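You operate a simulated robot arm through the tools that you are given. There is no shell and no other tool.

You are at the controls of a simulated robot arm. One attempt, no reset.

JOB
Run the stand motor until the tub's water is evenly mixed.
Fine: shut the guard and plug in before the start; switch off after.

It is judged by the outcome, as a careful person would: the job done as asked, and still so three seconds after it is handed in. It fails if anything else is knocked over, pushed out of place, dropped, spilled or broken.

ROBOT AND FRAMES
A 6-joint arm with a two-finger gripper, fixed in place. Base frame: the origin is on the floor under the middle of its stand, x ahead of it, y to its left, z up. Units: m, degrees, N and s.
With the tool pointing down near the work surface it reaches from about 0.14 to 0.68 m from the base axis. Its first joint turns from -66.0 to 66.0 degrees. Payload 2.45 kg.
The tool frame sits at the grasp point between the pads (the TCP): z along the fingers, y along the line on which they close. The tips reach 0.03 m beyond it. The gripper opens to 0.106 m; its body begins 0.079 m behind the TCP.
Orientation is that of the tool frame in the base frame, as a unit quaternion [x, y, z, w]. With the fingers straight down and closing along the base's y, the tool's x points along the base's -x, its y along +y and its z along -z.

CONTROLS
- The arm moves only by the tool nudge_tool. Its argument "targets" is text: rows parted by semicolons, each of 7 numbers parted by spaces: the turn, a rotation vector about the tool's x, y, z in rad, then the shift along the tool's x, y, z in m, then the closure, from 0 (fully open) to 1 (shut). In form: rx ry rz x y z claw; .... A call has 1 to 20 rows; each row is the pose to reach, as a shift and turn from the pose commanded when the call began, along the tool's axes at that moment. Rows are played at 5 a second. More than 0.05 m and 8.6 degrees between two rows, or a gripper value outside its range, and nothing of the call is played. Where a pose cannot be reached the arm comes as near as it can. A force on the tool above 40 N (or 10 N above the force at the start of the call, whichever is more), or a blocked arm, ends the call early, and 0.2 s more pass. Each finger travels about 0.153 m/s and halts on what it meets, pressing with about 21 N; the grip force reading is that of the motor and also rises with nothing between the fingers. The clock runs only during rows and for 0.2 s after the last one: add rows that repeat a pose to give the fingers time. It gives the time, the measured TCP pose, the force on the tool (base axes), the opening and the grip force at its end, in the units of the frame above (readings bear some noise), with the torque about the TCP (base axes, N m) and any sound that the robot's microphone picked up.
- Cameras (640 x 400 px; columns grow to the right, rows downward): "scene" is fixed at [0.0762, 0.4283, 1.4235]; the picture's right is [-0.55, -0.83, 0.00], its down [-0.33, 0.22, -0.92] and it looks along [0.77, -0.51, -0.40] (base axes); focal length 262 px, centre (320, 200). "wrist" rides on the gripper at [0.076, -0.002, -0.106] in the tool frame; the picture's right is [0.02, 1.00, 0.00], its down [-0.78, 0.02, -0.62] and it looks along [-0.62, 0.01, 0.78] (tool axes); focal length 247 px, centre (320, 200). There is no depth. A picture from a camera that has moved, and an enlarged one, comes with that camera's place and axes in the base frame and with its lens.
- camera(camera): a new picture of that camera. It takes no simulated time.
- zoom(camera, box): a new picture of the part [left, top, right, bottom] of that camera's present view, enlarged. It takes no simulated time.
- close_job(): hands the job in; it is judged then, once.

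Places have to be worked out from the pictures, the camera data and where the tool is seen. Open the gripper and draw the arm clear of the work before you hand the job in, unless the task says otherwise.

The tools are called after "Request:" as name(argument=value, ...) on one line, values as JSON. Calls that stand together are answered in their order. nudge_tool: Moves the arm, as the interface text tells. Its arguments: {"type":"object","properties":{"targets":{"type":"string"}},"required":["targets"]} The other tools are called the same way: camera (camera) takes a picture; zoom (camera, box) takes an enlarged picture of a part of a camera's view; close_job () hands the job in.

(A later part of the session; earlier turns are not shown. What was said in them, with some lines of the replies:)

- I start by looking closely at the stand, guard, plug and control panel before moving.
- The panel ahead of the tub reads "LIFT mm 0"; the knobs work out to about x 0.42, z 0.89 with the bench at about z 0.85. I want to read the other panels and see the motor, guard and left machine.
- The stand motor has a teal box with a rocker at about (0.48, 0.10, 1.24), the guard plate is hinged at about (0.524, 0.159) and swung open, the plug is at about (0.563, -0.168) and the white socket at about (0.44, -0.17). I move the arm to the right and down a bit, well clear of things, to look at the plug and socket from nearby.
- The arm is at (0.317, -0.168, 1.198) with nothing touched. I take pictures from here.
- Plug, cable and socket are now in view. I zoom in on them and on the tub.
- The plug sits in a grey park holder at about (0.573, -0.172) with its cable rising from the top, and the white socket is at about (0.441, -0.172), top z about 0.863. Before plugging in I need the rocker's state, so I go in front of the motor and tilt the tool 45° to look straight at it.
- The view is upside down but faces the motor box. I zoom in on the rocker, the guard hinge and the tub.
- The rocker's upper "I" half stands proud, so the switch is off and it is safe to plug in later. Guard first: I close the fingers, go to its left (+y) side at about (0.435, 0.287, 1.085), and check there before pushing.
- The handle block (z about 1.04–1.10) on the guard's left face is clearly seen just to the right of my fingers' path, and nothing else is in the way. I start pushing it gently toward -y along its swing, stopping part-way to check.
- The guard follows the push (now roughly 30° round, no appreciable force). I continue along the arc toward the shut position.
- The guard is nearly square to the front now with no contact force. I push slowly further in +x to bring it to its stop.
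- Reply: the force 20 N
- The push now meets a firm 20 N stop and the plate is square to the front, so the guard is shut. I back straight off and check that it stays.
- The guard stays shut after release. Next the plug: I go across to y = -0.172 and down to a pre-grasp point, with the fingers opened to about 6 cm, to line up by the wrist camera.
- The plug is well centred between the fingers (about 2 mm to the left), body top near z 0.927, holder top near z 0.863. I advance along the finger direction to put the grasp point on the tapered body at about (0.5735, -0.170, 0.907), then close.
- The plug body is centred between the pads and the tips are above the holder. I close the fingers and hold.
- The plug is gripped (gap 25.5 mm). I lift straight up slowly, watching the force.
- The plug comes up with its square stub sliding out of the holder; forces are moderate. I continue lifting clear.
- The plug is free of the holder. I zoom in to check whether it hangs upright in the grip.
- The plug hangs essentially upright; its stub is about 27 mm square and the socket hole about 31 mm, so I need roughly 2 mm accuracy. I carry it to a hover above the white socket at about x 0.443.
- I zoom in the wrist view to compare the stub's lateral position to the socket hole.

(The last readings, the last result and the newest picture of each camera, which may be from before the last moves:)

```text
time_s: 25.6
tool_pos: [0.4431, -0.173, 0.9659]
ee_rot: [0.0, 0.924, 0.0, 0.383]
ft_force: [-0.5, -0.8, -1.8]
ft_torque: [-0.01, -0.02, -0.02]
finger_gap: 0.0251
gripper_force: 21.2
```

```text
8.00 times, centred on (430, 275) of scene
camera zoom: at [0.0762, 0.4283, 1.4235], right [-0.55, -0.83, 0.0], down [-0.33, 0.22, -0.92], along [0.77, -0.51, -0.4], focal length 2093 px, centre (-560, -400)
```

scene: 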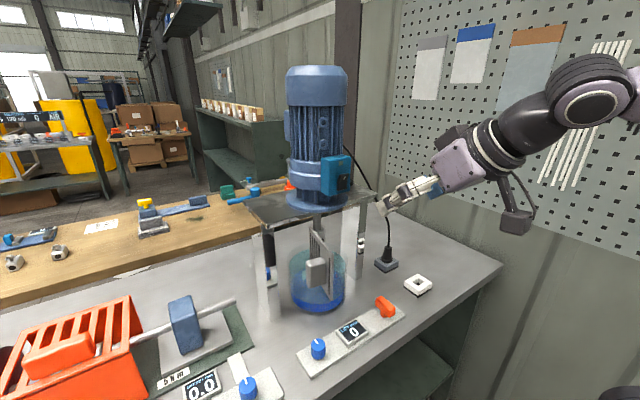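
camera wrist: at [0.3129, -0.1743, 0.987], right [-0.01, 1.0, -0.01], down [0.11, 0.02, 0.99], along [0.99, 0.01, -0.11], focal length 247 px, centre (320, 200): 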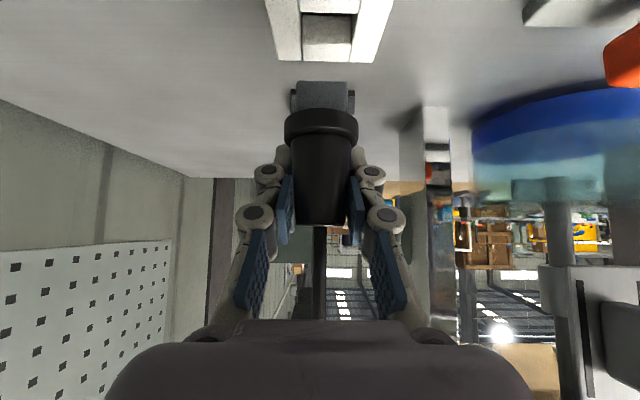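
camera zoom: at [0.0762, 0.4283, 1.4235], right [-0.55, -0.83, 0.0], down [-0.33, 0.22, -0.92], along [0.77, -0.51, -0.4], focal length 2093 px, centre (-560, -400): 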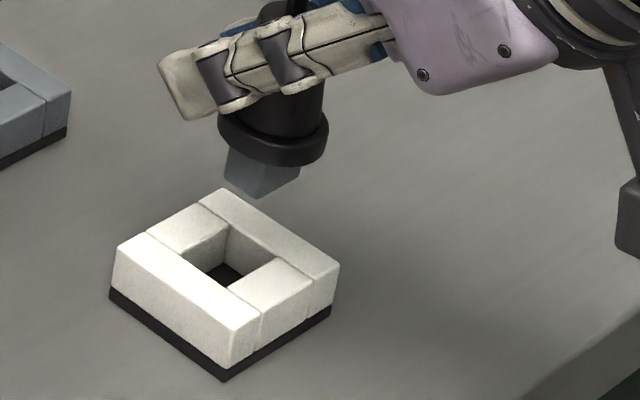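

From the two views I place the socket hole at about (0.436, -0.171) with top z about 0.877, and the stub at about (0.435, -0.1733), bottom z 0.919. I correct by +2 mm in x and +2.3 mm in y, and lower to just above the socket.

Request:
nudge_tool(targets="0 0 0 -0.0014 0.0023 0.0014 1; 0 0 0 0.0056 0.0023 0.0084 1; 0 0 0 0.0126 0.0023 0.0154 1; 0 0 0 0.0196 0.0023 0.0224 1; 0 0 0 0.0233 0.0023 0.0261 1; 0 0 0 0.0233 0.0023 0.0261 1")

Request:
zoom(camera="wrist", box=[230, 0, 410, 160])

Request:
zoom(camera="scene", box=[395, 255, 455, 305])

```text
time_s: 27.0
tool_pos: [0.4455, -0.1696, 0.9308]
ee_rot: [0.0, 0.924, 0.0, 0.383]
ft_force: [-0.3, -0.2, -0.7]
ft_torque: [0.02, -0.02, -0.01]
finger_gap: 0.0251
gripper_force: 20.9
```

```text
2.50 times, centred on (320, 80) of wrist
camera zoom: at [0.3164, -0.1722, 0.9525], right [-0.01, 1.0, -0.02], down [0.11, 0.02, 0.99], along [0.99, 0.01, -0.12], focal length 617 px, centre (320, 500)
```

zoom: 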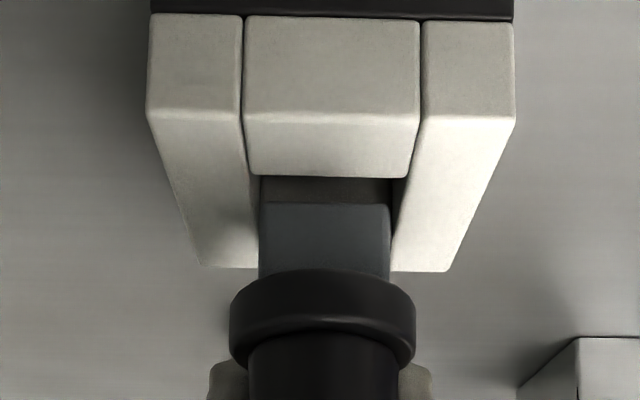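

```text
8.00 times, centred on (425, 280) of scene
camera zoom: at [0.0762, 0.4283, 1.4235], right [-0.55, -0.83, 0.0], down [-0.33, 0.22, -0.92], along [0.77, -0.51, -0.4], focal length 2093 px, centre (-520, -440)
```

zoom: 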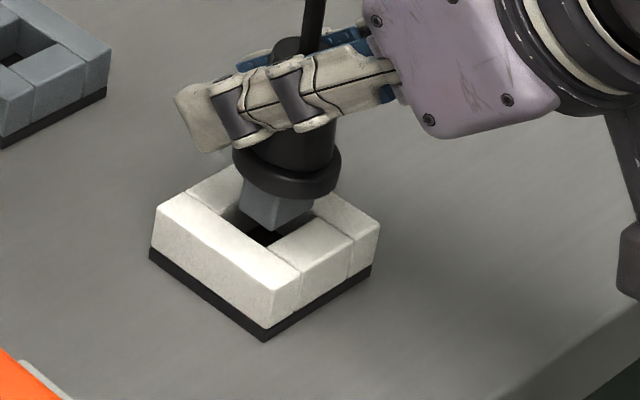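

The stub is centred sideways; I zoom further to judge the fore-aft alignment before lowering into the hole.

Request:
zoom(camera="scene", box=[412, 274, 432, 292])

Request:
zoom(camera="wrist", box=[280, 30, 360, 100])

```text
16.00 times, centred on (422, 283) of scene
camera zoom: at [0.0762, 0.4283, 1.4235], right [-0.55, -0.83, 0.0], down [-0.33, 0.22, -0.92], along [0.77, -0.51, -0.4], focal length 4186 px, centre (-1312, -1128)
```

zoom: 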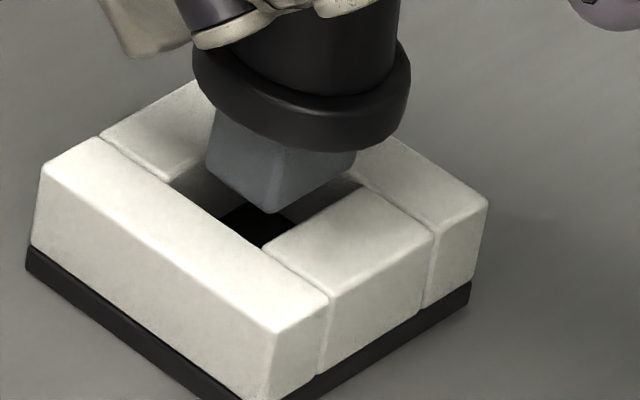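

```text
5.71 times, centred on (320, 65) of wrist
camera zoom: at [0.3164, -0.1722, 0.9525], right [-0.01, 1.0, -0.02], down [0.11, 0.02, 0.99], along [0.99, 0.01, -0.12], focal length 1411 px, centre (320, 971)
```

zoom: 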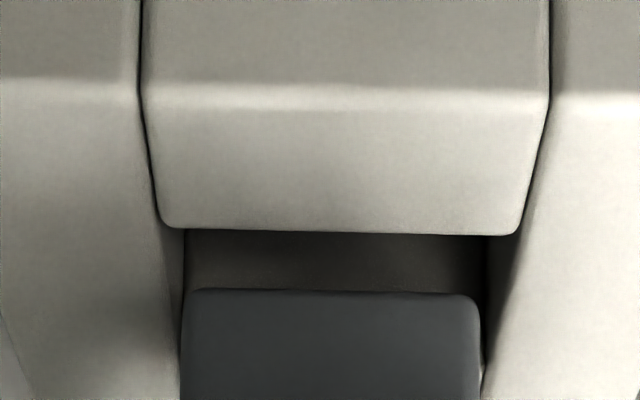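

Combining both views, the stub bottom is about 5 mm above the rim and within 1 mm of centre in x and y. I lower it slowly into the socket, nudging 0.6 mm to +y.

Request:
nudge_tool(targets="0 0 0 0.0018 0.0006 0.0022 1; 0 0 0 0.0038 0.0006 0.0042 1; 0 0 0 0.0058 0.0006 0.0062 1; 0 0 0 0.0078 0.0006 0.0082 1; 0 0 0 0.0078 0.0006 0.0082 1")

Request:
zoom(camera="scene", box=[405, 264, 440, 296])

Request:
zoom(camera="wrist", box=[230, 0, 410, 160])

```text
time_s: 28.2
tool_pos: [0.446, -0.1711, 0.9204]
ee_rot: [0.0, 0.924, 0.0, 0.382]
ft_force: [4.4, -1.0, 0.6]
ft_torque: [-0.02, -0.23, 0.02]
finger_gap: 0.0253
gripper_force: 21.1
```

```text
12.50 times, centred on (422, 280) of scene
camera zoom: at [0.0763, 0.4283, 1.4235], right [-0.55, -0.83, 0.0], down [-0.33, 0.22, -0.92], along [0.77, -0.51, -0.4], focal length 3270 px, centre (-961, -800)
```

zoom: 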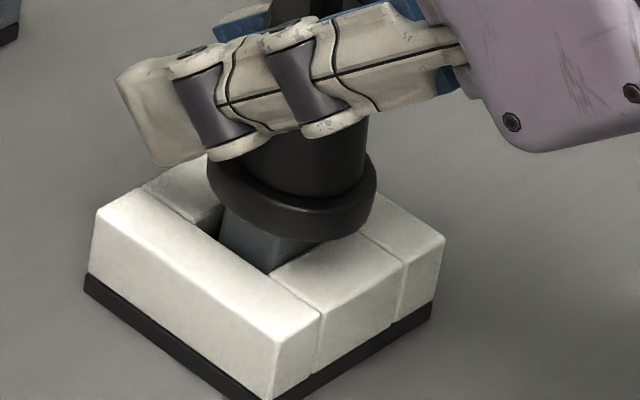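

```text
2.50 times, centred on (320, 80) of wrist
camera zoom: at [0.3159, -0.1713, 0.9409], right [-0.01, 1.0, -0.02], down [0.11, 0.02, 0.99], along [0.99, 0.01, -0.11], focal length 617 px, centre (320, 500)
```

zoom: 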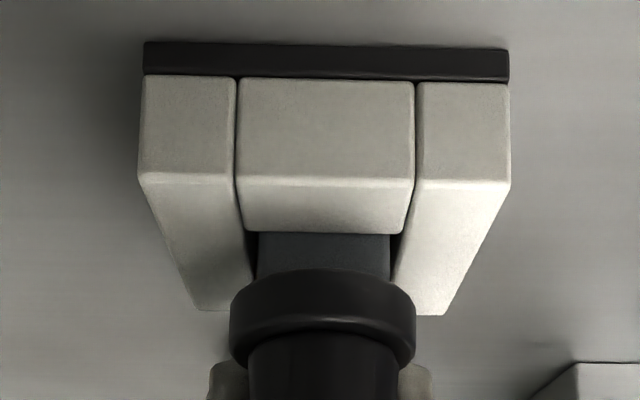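

The stub is going into the hole with only a light touch on the near wall (4 N). I ease 1 mm to +x and continue down to seat the collar.

Request:
nudge_tool(targets="0 0 0 0.0013 0 0.0027 1; 0 0 0 0.0033 0 0.0047 1; 0 0 0 0.0053 0 0.0067 1; 0 0 0 0.0073 0 0.0087 1; 0 0 0 0.0088 0 0.0102 1; 0 0 0 0.0092 0 0.0106 1; 0 0 0 0.0092 0 0.0106 1")

Request:
zoom(camera="scene", box=[405, 264, 440, 296])

Request:
zoom(camera="wrist", box=[230, 0, 410, 160])

```text
time_s: 29.8
tool_pos: [0.4465, -0.1693, 0.9056]
ee_rot: [0.0, 0.923, 0.001, 0.385]
ft_force: [6.1, 6.4, 29.5]
ft_torque: [0.13, -0.13, 0.03]
finger_gap: 0.0257
gripper_force: 21.1
```

```text
12.50 times, centred on (422, 280) of scene
camera zoom: at [0.0759, 0.4286, 1.4234], right [-0.55, -0.83, 0.0], down [-0.33, 0.22, -0.92], along [0.77, -0.51, -0.4], focal length 3270 px, centre (-961, -800)
```

zoom: 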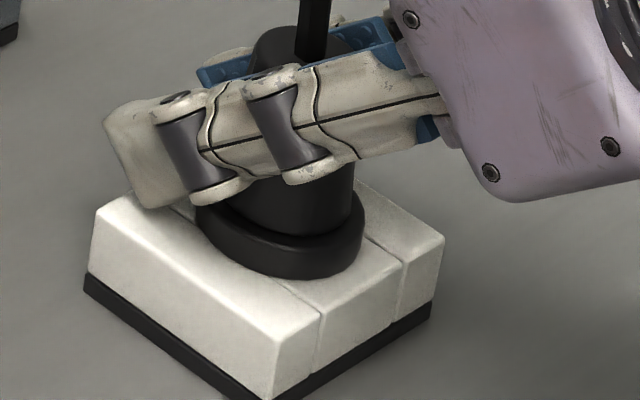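

```text
2.50 times, centred on (320, 80) of wrist
camera zoom: at [0.3176, -0.1708, 0.9264], right [-0.01, 1.0, -0.01], down [0.11, 0.02, 0.99], along [0.99, 0.01, -0.11], focal length 617 px, centre (320, 500)
```

zoom: 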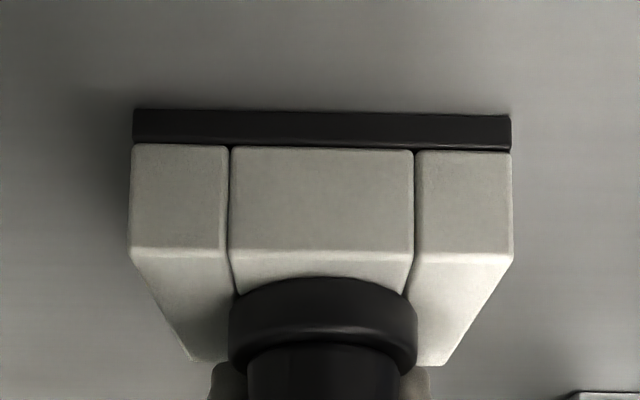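

The collar sits flat on the socket with about 30 N reaction: the plug is seated. I relieve the push slightly, open the fingers to about 6 cm, and back away along the finger direction.

Request:
nudge_tool(targets="0 0 0 -0.001 0 -0.001 1; 0 0 0 -0.001 0 -0.001 0.6; 0 0 0 -0.001 0 -0.001 0.4; 0 0 0 -0.001 0 -0.001 0.4; 0 0 0 -0.001 0 -0.001 0.4")

Request:
camera(camera="wrist")

Request:
zoom(camera="scene", box=[380, 240, 460, 304])

```text
time_s: 31.0
tool_pos: [0.4457, -0.1709, 0.9068]
ee_rot: [0.001, 0.924, 0.0, 0.382]
ft_force: [1.1, 0.5, -0.5]
ft_torque: [0.02, -0.02, 0.02]
finger_gap: 0.0635
gripper_force: 0.1
```

```text
taken
camera wrist: at [0.3171, -0.1715, 0.9273], right [-0.01, 1.0, -0.02], down [0.11, 0.02, 0.99], along [0.99, 0.01, -0.12], focal length 247 px, centre (320, 200)
```

wrist: 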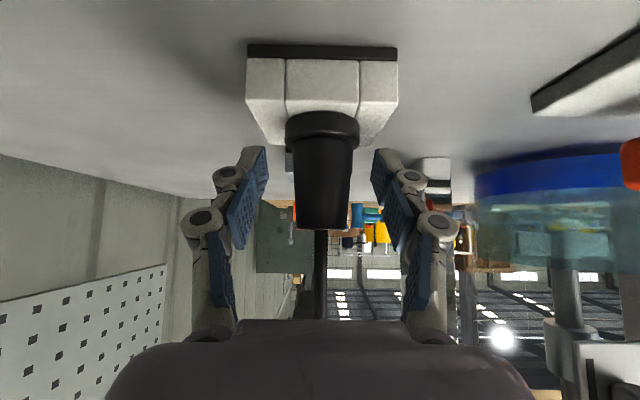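

```text
6.25 times, centred on (420, 272) of scene
camera zoom: at [0.0762, 0.4283, 1.4235], right [-0.55, -0.83, 0.0], down [-0.33, 0.22, -0.92], along [0.77, -0.51, -0.4], focal length 1635 px, centre (-305, -250)
```

zoom: 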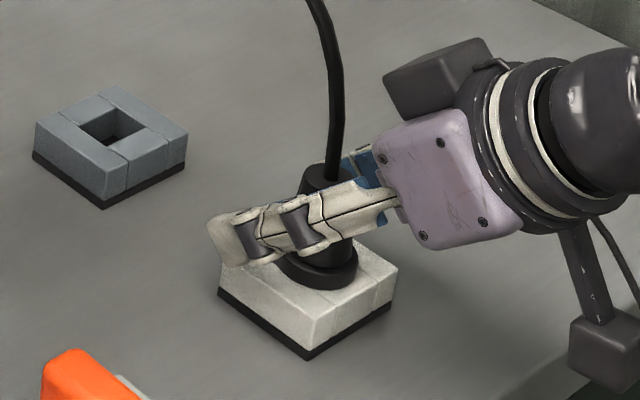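

The plug is released and stands seated in the socket. I back off along the finger direction and check it and the motor lamp.

Request:
nudge_tool(targets="0 0 0 0 0 -0.02 0.4; 0 0 0 0 0 -0.05 0.4; 0 0 0 0 0 -0.09 0.4; 0 0 0 0 0 -0.13 0.4; 0 0 0 0 0 -0.13 0.4")

Request:
camera(camera="wrist")

Request:
zoom(camera="scene", box=[260, 100, 460, 310])

Request:
zoom(camera="scene", box=[310, 140, 370, 200])

Request:
zoom(camera="scene", box=[270, 210, 370, 320])

```text
time_s: 32.2
tool_pos: [0.3543, -0.1703, 0.999]
ee_rot: [0.0, 0.924, 0.0, 0.383]
ft_force: [-0.2, -0.3, -1.0]
ft_torque: [-0.04, -0.01, 0.0]
finger_gap: 0.0639
gripper_force: 0.1
```

```text
taken
camera wrist: at [0.2245, -0.1713, 1.0187], right [-0.02, 1.0, -0.02], down [0.11, 0.02, 0.99], along [0.99, 0.01, -0.11], focal length 247 px, centre (320, 200)
```

wrist: 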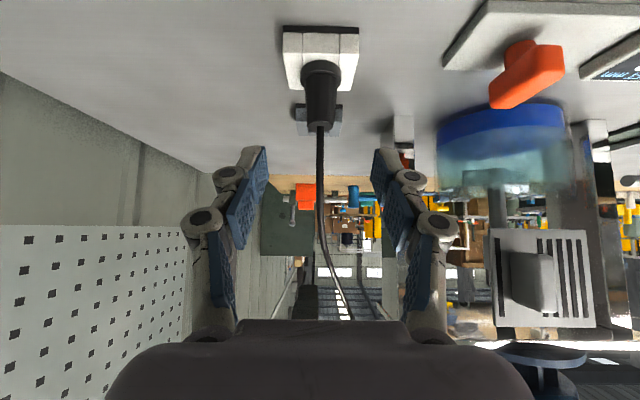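

```text
1.90 times, centred on (360, 205) of scene
camera zoom: at [0.0762, 0.4283, 1.4235], right [-0.55, -0.83, 0.0], down [-0.33, 0.22, -0.92], along [0.77, -0.51, -0.4], focal length 498 px, centre (244, 190)
```

zoom: 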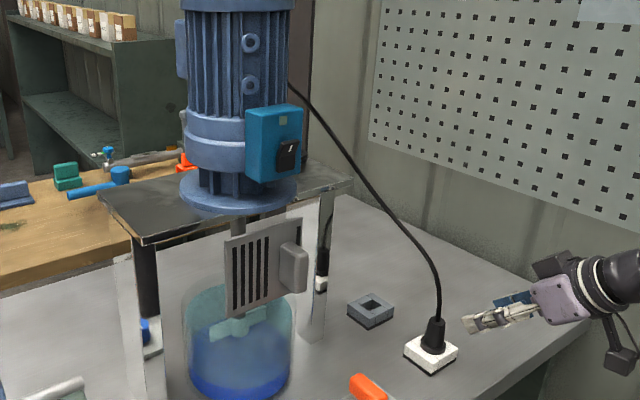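

```text
6.67 times, centred on (340, 170) of scene
camera zoom: at [0.0762, 0.4283, 1.4235], right [-0.55, -0.83, 0.0], down [-0.33, 0.22, -0.92], along [0.77, -0.51, -0.4], focal length 1744 px, centre (187, 400)
```

zoom: 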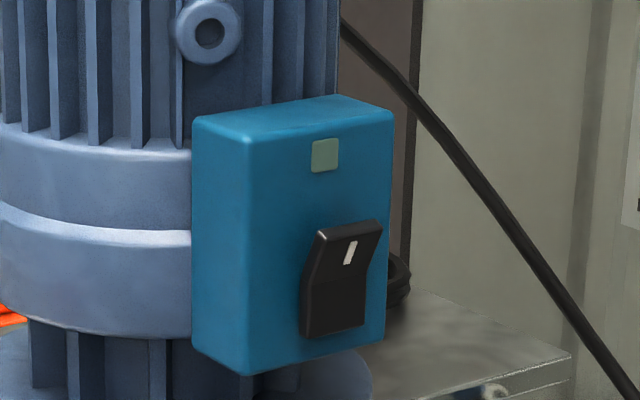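

```text
3.64 times, centred on (320, 265) of scene
camera zoom: at [0.0762, 0.4283, 1.4235], right [-0.55, -0.83, 0.0], down [-0.33, 0.22, -0.92], along [0.77, -0.51, -0.4], focal length 951 px, centre (320, -36)
```

zoom: 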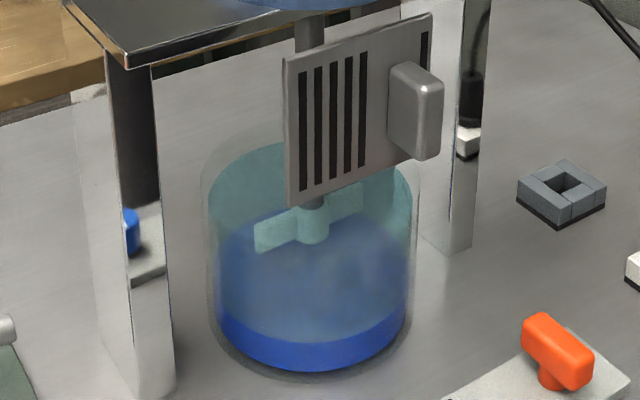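

The plug is seated in the white socket, the guard is shut, and the lamp is still unlit. I raise the arm with fingers closed and go in front of the rocker (upper half at about x 0.48, y 0.099, z 1.25), stopping short of it.

Request:
nudge_tool(targets="0 0 0 -0.027 0 -0.027 0.6; 0 0 0 -0.054 0 -0.054 0.8; 0 0 0 -0.081 0 -0.081 1; 0 0 0 -0.108 0 -0.108 1; 0 0 0 -0.135 0 -0.135 1; 0 0 0 -0.162 0 -0.162 1; 0 0 0 -0.1874 0 -0.1874 1; 0 0 0 -0.1874 0.045 -0.1874 1; 0 0 0 -0.1874 0.09 -0.1874 1; 0 0 0 -0.1874 0.135 -0.1874 1; 0 0 0 -0.1874 0.18 -0.1874 1; 0 0 0 -0.1874 0.225 -0.1874 1; 0 0 0 -0.1874 0.2693 -0.1874 1; 0 0 0 -0.21 0.2693 -0.164 1; 0 0 0 -0.2341 0.2693 -0.1407 1; 0 0 0 -0.2341 0.2693 -0.1407 1")

Request:
camera(camera="wrist")

Request:
zoom(camera="scene", box=[300, 120, 440, 220])

```text
time_s: 35.6
tool_pos: [0.4196, 0.1004, 1.2627]
ee_rot: [0.0, 0.924, 0.0, 0.383]
ft_force: [0.4, -0.8, 0.2]
ft_torque: [0.02, 0.04, -0.03]
finger_gap: 0.0001
gripper_force: 21.1
```

```text
taken
camera wrist: at [0.2909, 0.0994, 1.2837], right [-0.01, 1.0, -0.02], down [0.11, 0.02, 0.99], along [0.99, 0.01, -0.11], focal length 247 px, centre (320, 200)
```

wrist: 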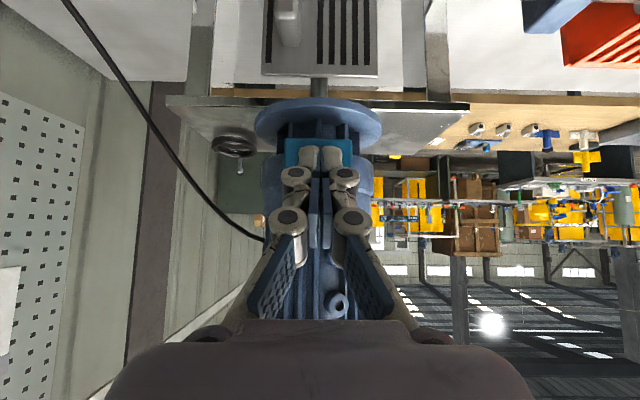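

```text
4.00 times, centred on (370, 170) of scene
camera zoom: at [0.0762, 0.4283, 1.4235], right [-0.55, -0.83, 0.0], down [-0.33, 0.22, -0.92], along [0.77, -0.51, -0.4], focal length 1047 px, centre (120, 320)
```

zoom: 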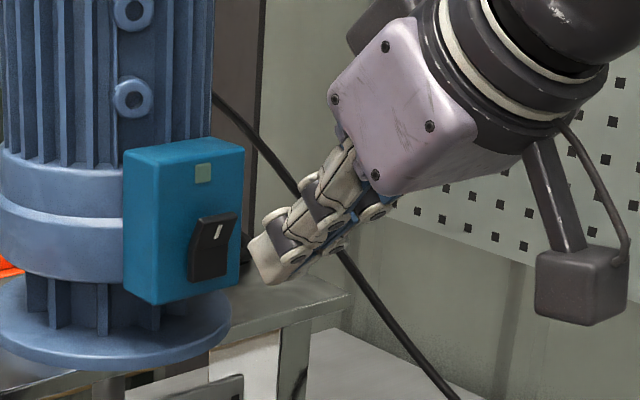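

The tip's front edge lines up with the rocker's upper half when moved straight in +x. I advance, then press in small steps.

Request:
nudge_tool(targets="0 0 0 -0.009 0 0.009 1; 0 0 0 -0.0177 0 0.0177 1; 0 0 0 -0.0191 0 0.0191 1; 0 0 0 -0.0205 0 0.0205 1; 0 0 0 -0.0219 0 0.0219 1; 0 0 0 -0.0233 0 0.0233 1; 0 0 0 -0.0233 0 0.0233 1")

Request:
zoom(camera="scene", box=[300, 140, 380, 200])

```text
time_s: 37.2
tool_pos: [0.4539, 0.0999, 1.2637]
ee_rot: [0.0, 0.923, 0.0, 0.384]
ft_force: [0.1, 0.7, -1.3]
ft_torque: [0.0, 0.02, -0.01]
finger_gap: 0.0003
gripper_force: 21.1
```

```text
6.67 times, centred on (340, 170) of scene
camera zoom: at [0.0762, 0.4283, 1.4235], right [-0.55, -0.83, 0.0], down [-0.33, 0.22, -0.92], along [0.77, -0.51, -0.4], focal length 1744 px, centre (187, 400)
```

zoom: 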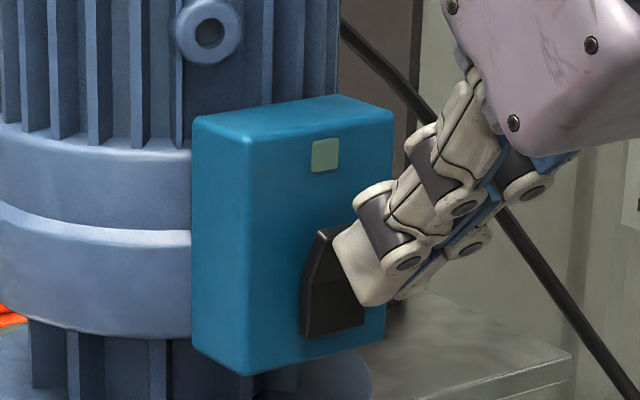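

The tip is right at the upper half but without contact force. I press on in 2 mm steps.

Request:
nudge_tool(targets="0 0 0 -0.0014 0 0.0014 1; 0 0 0 -0.0028 0 0.0028 1; 0 0 0 -0.0042 0 0.0042 1; 0 0 0 -0.0042 0 0.0042 1")

Request:
zoom(camera="scene", box=[300, 140, 380, 200])

```text
time_s: 38.2
tool_pos: [0.4602, 0.1004, 1.2617]
ee_rot: [0.0, 0.924, 0.0, 0.382]
ft_force: [0.7, 0.6, 1.1]
ft_torque: [0.0, 0.0, -0.02]
finger_gap: 0.0
gripper_force: 28.2
```

```text
6.67 times, centred on (340, 170) of scene
camera zoom: at [0.0762, 0.4283, 1.4235], right [-0.55, -0.83, 0.0], down [-0.33, 0.22, -0.92], along [0.77, -0.51, -0.4], focal length 1744 px, centre (187, 400)
```

zoom: 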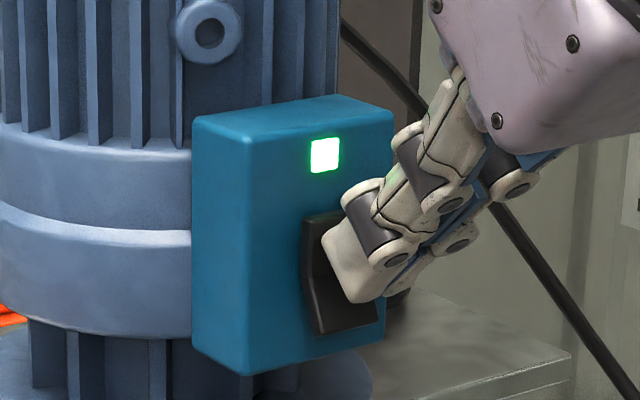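

The lamp is green and the rocker is over: the motor is running. I back off and get ready in front of the lower half while watching the tub.

Request:
nudge_tool(targets="0 0 0 0.0106 0 -0.0106 1; 0 0 0 0.0212 0 -0.0212 1; 0 0 0 0.0396 0 -0.0028 1")

Request:
zoom(camera="scene", box=[270, 210, 370, 320])

Request:
camera(camera="scene")

Request:
zoom(camera="scene", box=[300, 140, 380, 200])

```text
time_s: 39.0
tool_pos: [0.4296, 0.1, 1.2367]
ee_rot: [0.0, 0.924, 0.0, 0.383]
ft_force: [-0.3, -0.4, -0.1]
ft_torque: [0.01, 0.02, -0.02]
finger_gap: 0.0
gripper_force: 28.6
```

```text
3.64 times, centred on (320, 265) of scene
camera zoom: at [0.0762, 0.4283, 1.4235], right [-0.55, -0.83, 0.0], down [-0.33, 0.22, -0.92], along [0.77, -0.51, -0.4], focal length 951 px, centre (320, -36)
```

zoom: 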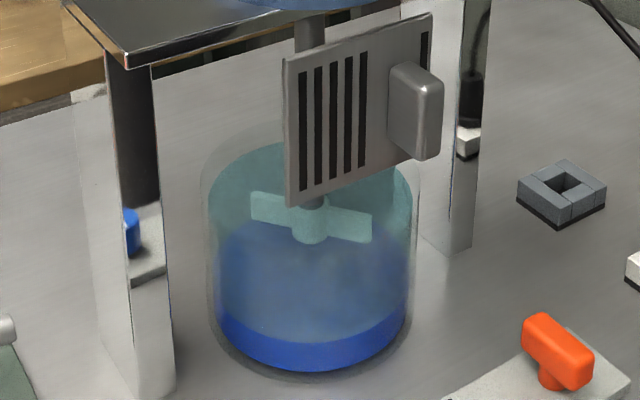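

```text
taken
```

scene: 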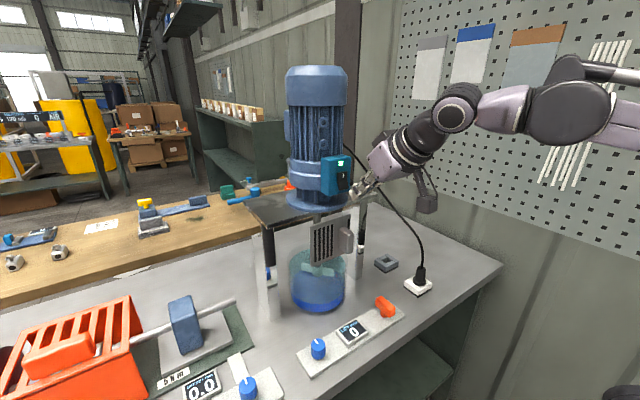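

```text
6.67 times, centred on (340, 170) of scene
camera zoom: at [0.0762, 0.4283, 1.4235], right [-0.55, -0.83, 0.0], down [-0.33, 0.22, -0.92], along [0.77, -0.51, -0.4], focal length 1744 px, centre (187, 400)
```

zoom: 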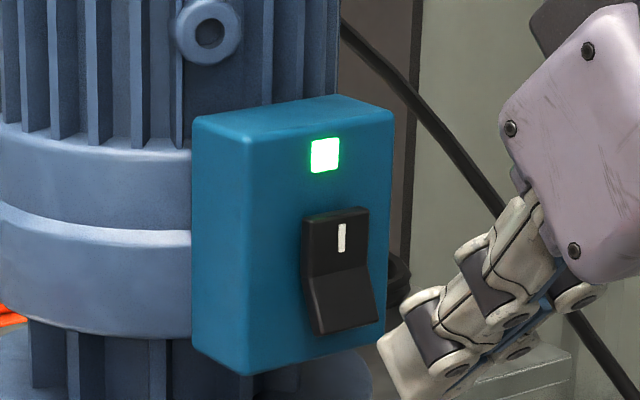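

The paddle has turned and the lamp is lit, but the water is still layered. I hold still for about 2 s and look again.

Request:
nudge_tool(targets="0 0 0 0 0 0 1; 0 0 0 0 0 0 1; 0 0 0 0 0 0 1; 0 0 0 0 0 0 1; 0 0 0 0 0 0 1; 0 0 0 0 0 0 1; 0 0 0 0 0 0 1; 0 0 0 0 0 0 1; 0 0 0 0 0 0 1; 0 0 0 0 0 0 1")

Request:
zoom(camera="scene", box=[270, 210, 370, 320])

```text
time_s: 41.2
tool_pos: [0.4297, 0.0997, 1.2378]
ee_rot: [0.0, 0.924, 0.0, 0.383]
ft_force: [1.5, 0.0, 0.1]
ft_torque: [-0.04, -0.02, 0.02]
finger_gap: 0.0
gripper_force: 28.5
```

```text
3.64 times, centred on (320, 265) of scene
camera zoom: at [0.0762, 0.4283, 1.4235], right [-0.55, -0.83, 0.0], down [-0.33, 0.22, -0.92], along [0.77, -0.51, -0.4], focal length 951 px, centre (320, -36)
```

zoom: 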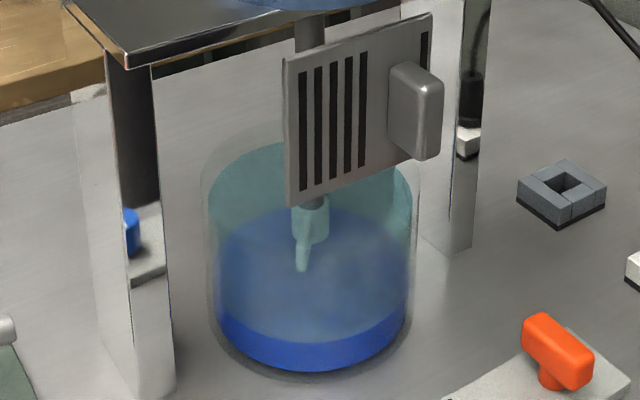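

The paddle turns; the layers are just starting to blur. I keep waiting, 4 s this time.

Request:
nudge_tool(targets="0 0 0 0 0 0 1; 0 0 0 0 0 0 1; 0 0 0 0 0 0 1; 0 0 0 0 0 0 1; 0 0 0 0 0 0 1; 0 0 0 0 0 0 1; 0 0 0 0 0 0 1; 0 0 0 0 0 0 1; 0 0 0 0 0 0 1; 0 0 0 0 0 0 1; 0 0 0 0 0 0 1; 0 0 0 0 0 0 1; 0 0 0 0 0 0 1; 0 0 0 0 0 0 1; 0 0 0 0 0 0 1; 0 0 0 0 0 0 1; 0 0 0 0 0 0 1; 0 0 0 0 0 0 1; 0 0 0 0 0 0 1; 0 0 0 0 0 0 1")

Request:
zoom(camera="scene", box=[270, 210, 370, 320])

Request:
camera(camera="wrist")

```text
time_s: 45.4
tool_pos: [0.4293, 0.0989, 1.2374]
ee_rot: [0.0, 0.924, 0.001, 0.383]
ft_force: [-0.5, -0.6, 1.1]
ft_torque: [-0.01, 0.02, -0.01]
finger_gap: 0.0
gripper_force: 28.4
```

```text
3.64 times, centred on (320, 265) of scene
camera zoom: at [0.0762, 0.4283, 1.4235], right [-0.55, -0.83, 0.0], down [-0.33, 0.22, -0.92], along [0.77, -0.51, -0.4], focal length 951 px, centre (320, -36)
```

zoom: 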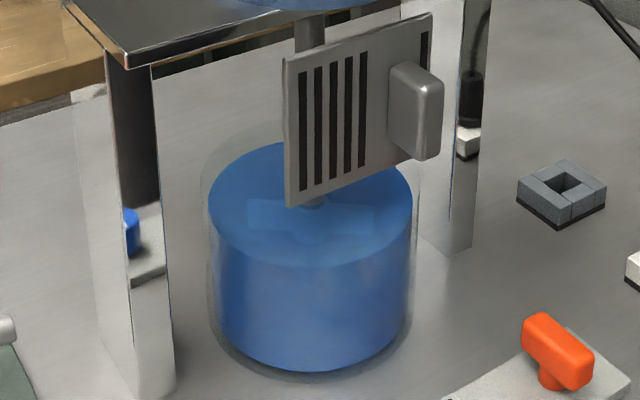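

```text
taken
camera wrist: at [0.301, 0.0984, 1.259], right [-0.01, 1.0, -0.02], down [0.11, 0.02, 0.99], along [0.99, 0.01, -0.11], focal length 247 px, centre (320, 200)
```

wrist: 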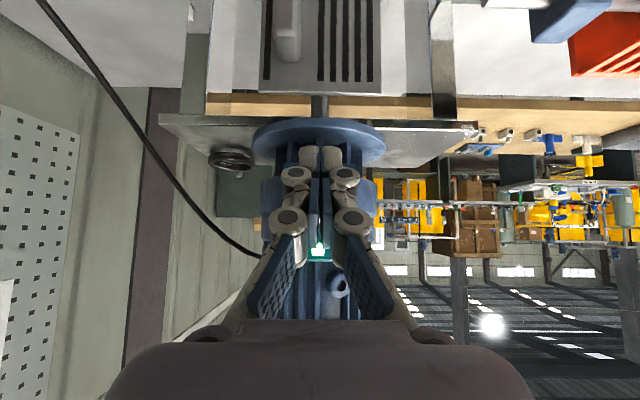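

The tub now looks uniformly blue. I zoom in to check for any remaining gradient before switching off.

Request:
zoom(camera="scene", box=[284, 240, 350, 316])

```text
5.26 times, centred on (317, 278) of scene
camera zoom: at [0.0762, 0.4283, 1.4235], right [-0.55, -0.83, 0.0], down [-0.33, 0.22, -0.92], along [0.77, -0.51, -0.4], focal length 1377 px, centre (336, -210)
```

zoom: 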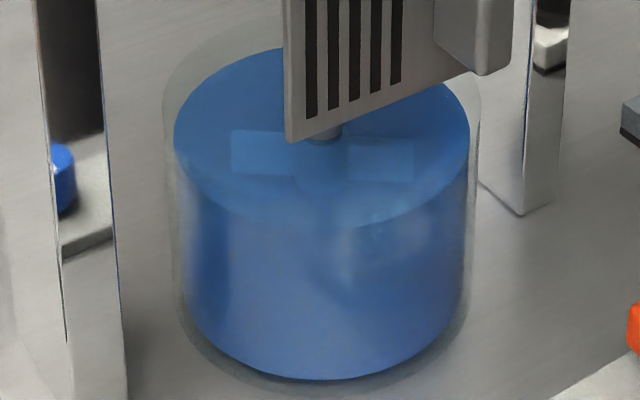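

The colour is even from top to bottom and the paddle shows through uniformly. I now press the lower half of the rocker to switch off.

Request:
nudge_tool(targets="0 0 0 -0.0085 0 0.0085 1; 0 0 0 -0.017 0 0.017 1; 0 0 0 -0.0184 0 0.0184 1; 0 0 0 -0.0198 0 0.0198 1; 0 0 0 -0.0212 0 0.0212 1; 0 0 0 -0.0222 0 0.0222 1")

Request:
zoom(camera="scene", box=[300, 140, 380, 200])

Request:
zoom(camera="scene", box=[284, 240, 350, 316])

```text
time_s: 46.8
tool_pos: [0.4594, 0.0992, 1.2374]
ee_rot: [0.0, 0.924, 0.0, 0.383]
ft_force: [-0.1, 0.3, 0.7]
ft_torque: [-0.04, 0.02, 0.02]
finger_gap: 0.0062
gripper_force: 28.5
```

```text
6.67 times, centred on (340, 170) of scene
camera zoom: at [0.0762, 0.4283, 1.4235], right [-0.55, -0.83, 0.0], down [-0.33, 0.22, -0.92], along [0.77, -0.51, -0.4], focal length 1744 px, centre (187, 400)
```

zoom: 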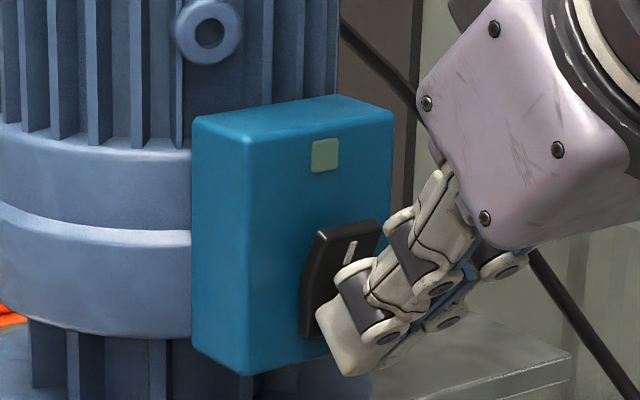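

```text
5.26 times, centred on (317, 278) of scene
camera zoom: at [0.0762, 0.4283, 1.4235], right [-0.55, -0.83, 0.0], down [-0.33, 0.22, -0.92], along [0.77, -0.51, -0.4], focal length 1377 px, centre (336, -210)
```

zoom: 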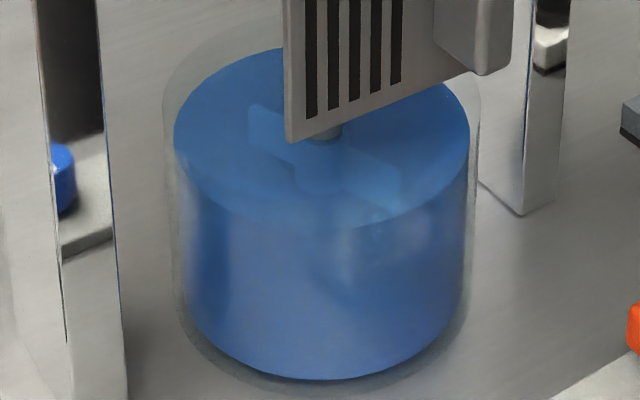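

The lamp is out and the rocker is back to off; the water stays evenly blue. I back straight off.

Request:
nudge_tool(targets="0 0 0 0.007 0 -0.007 1; 0 0 0 0.02 0 -0.02 1; 0 0 0 0.045 0 -0.045 1; 0 0 0 0.07 0 -0.07 1; 0 0 0 0.09 0 -0.09 0.6; 0 0 0 0.09 0 -0.09 0; 0 0 0 0.09 0 -0.09 0")

Request:
camera(camera="wrist")

Request:
zoom(camera="scene", box=[300, 140, 380, 200])

Request:
zoom(camera="scene", box=[284, 240, 350, 316])

```text
time_s: 48.4
tool_pos: [0.3327, 0.0988, 1.2374]
ee_rot: [0.0, 0.924, 0.0, 0.382]
ft_force: [-0.6, -0.2, -0.2]
ft_torque: [0.02, 0.01, 0.02]
finger_gap: 0.1061
gripper_force: 0.0
```

```text
taken
camera wrist: at [0.203, 0.0979, 1.258], right [-0.01, 1.0, -0.02], down [0.11, 0.02, 0.99], along [0.99, 0.01, -0.11], focal length 247 px, centre (320, 200)
```

wrist: 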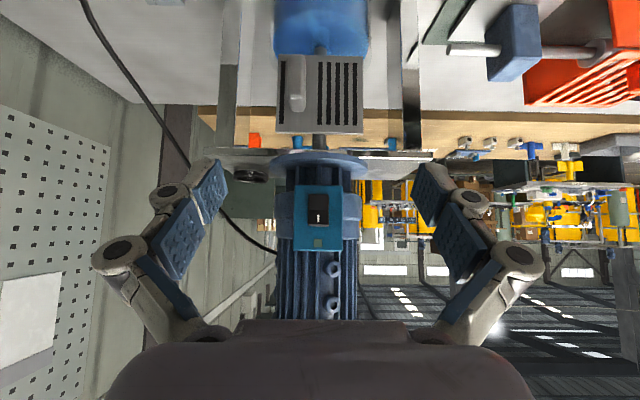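

```text
6.67 times, centred on (340, 170) of scene
camera zoom: at [0.0762, 0.4283, 1.4235], right [-0.55, -0.83, 0.0], down [-0.33, 0.22, -0.92], along [0.77, -0.51, -0.4], focal length 1744 px, centre (187, 400)
```

zoom: 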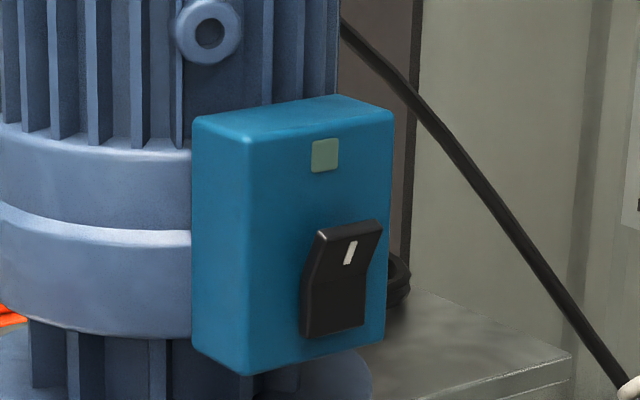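

```text
5.26 times, centred on (317, 278) of scene
camera zoom: at [0.0762, 0.4283, 1.4235], right [-0.55, -0.83, 0.0], down [-0.33, 0.22, -0.92], along [0.77, -0.51, -0.4], focal length 1377 px, centre (336, -210)
```

zoom: 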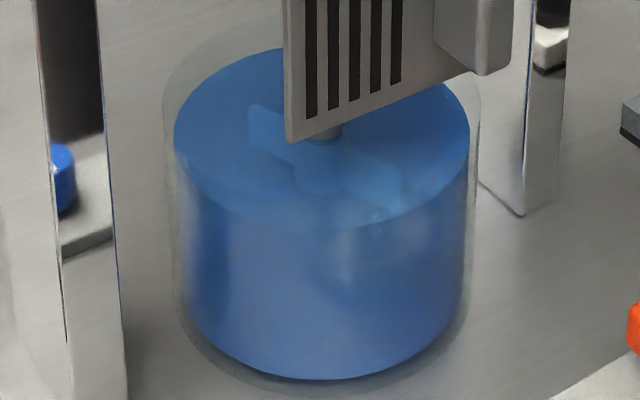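

The motor is stopped (paddle still, lamp out), the guard is shut and the water is uniform. I raise the open gripper clear and check the whole scene once more.

Request:
nudge_tool(targets="0 0 0 -0.02 0 -0.025 0; 0 0 0 -0.04 0 -0.055 0; 0 0 0 -0.06 0 -0.08 0; 0 0 0 -0.06 0 -0.08 0; 0 0 0 -0.06 0 -0.08 0; 0 0 0 -0.06 0 -0.08 0; 0 0 0 -0.06 0 -0.08 0")

Request:
camera(camera="scene")

Request:
zoom(camera="scene", box=[260, 180, 460, 330])

```text
time_s: 50.0
tool_pos: [0.319, 0.0994, 1.3352]
ee_rot: [0.0, 0.924, 0.0, 0.383]
ft_force: [0.1, 0.1, 0.2]
ft_torque: [-0.01, -0.02, 0.03]
finger_gap: 0.1059
gripper_force: 0.1
```

```text
taken
```

scene: 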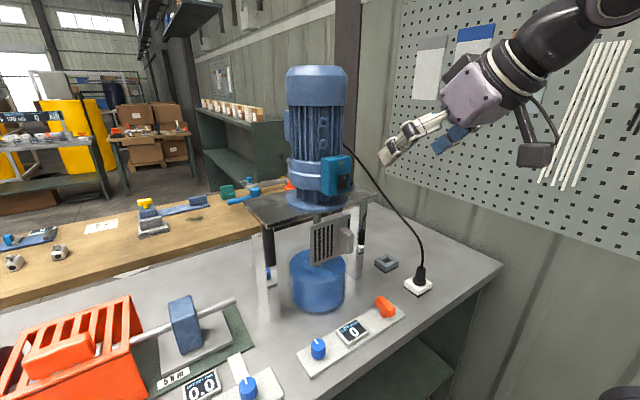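

```text
2.67 times, centred on (360, 255) of scene
camera zoom: at [0.0762, 0.4283, 1.4235], right [-0.55, -0.83, 0.0], down [-0.33, 0.22, -0.92], along [0.77, -0.51, -0.4], focal length 698 px, centre (213, 53)
```

zoom: 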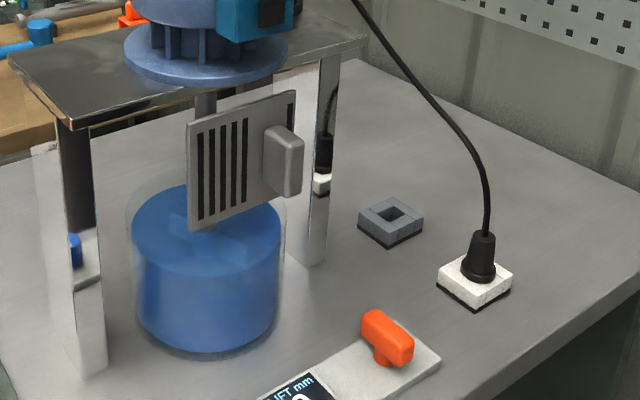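

Everything is as asked: the water is evenly mixed, the guard is shut, the plug is in the socket, the switch is off, and the arm is clear with the gripper open. I hand the job in.

Request:
close_job()

```text
The job is handed in.
```

The tub's water is evenly mixed. It was the same blue from top to bottom when I switched off, and it stayed that way through the last pictures.

- **Before the start:** I swung the guard shut against its stop. Then I moved the plug from the grey holder to the white socket, where its collar sits flat on top.
- **The run:** I pressed the "I" side of the rocker and the lamp turned green. The motor ran for about eight seconds.
- **After:** I pressed the rocker back to off. The lamp is out and the paddle has stopped.

I left the LIFT panel and the other equipment on the bench alone. In the last pictures nothing else had moved or spilled. The arm is drawn clear with the gripper open, and the job is handed in.
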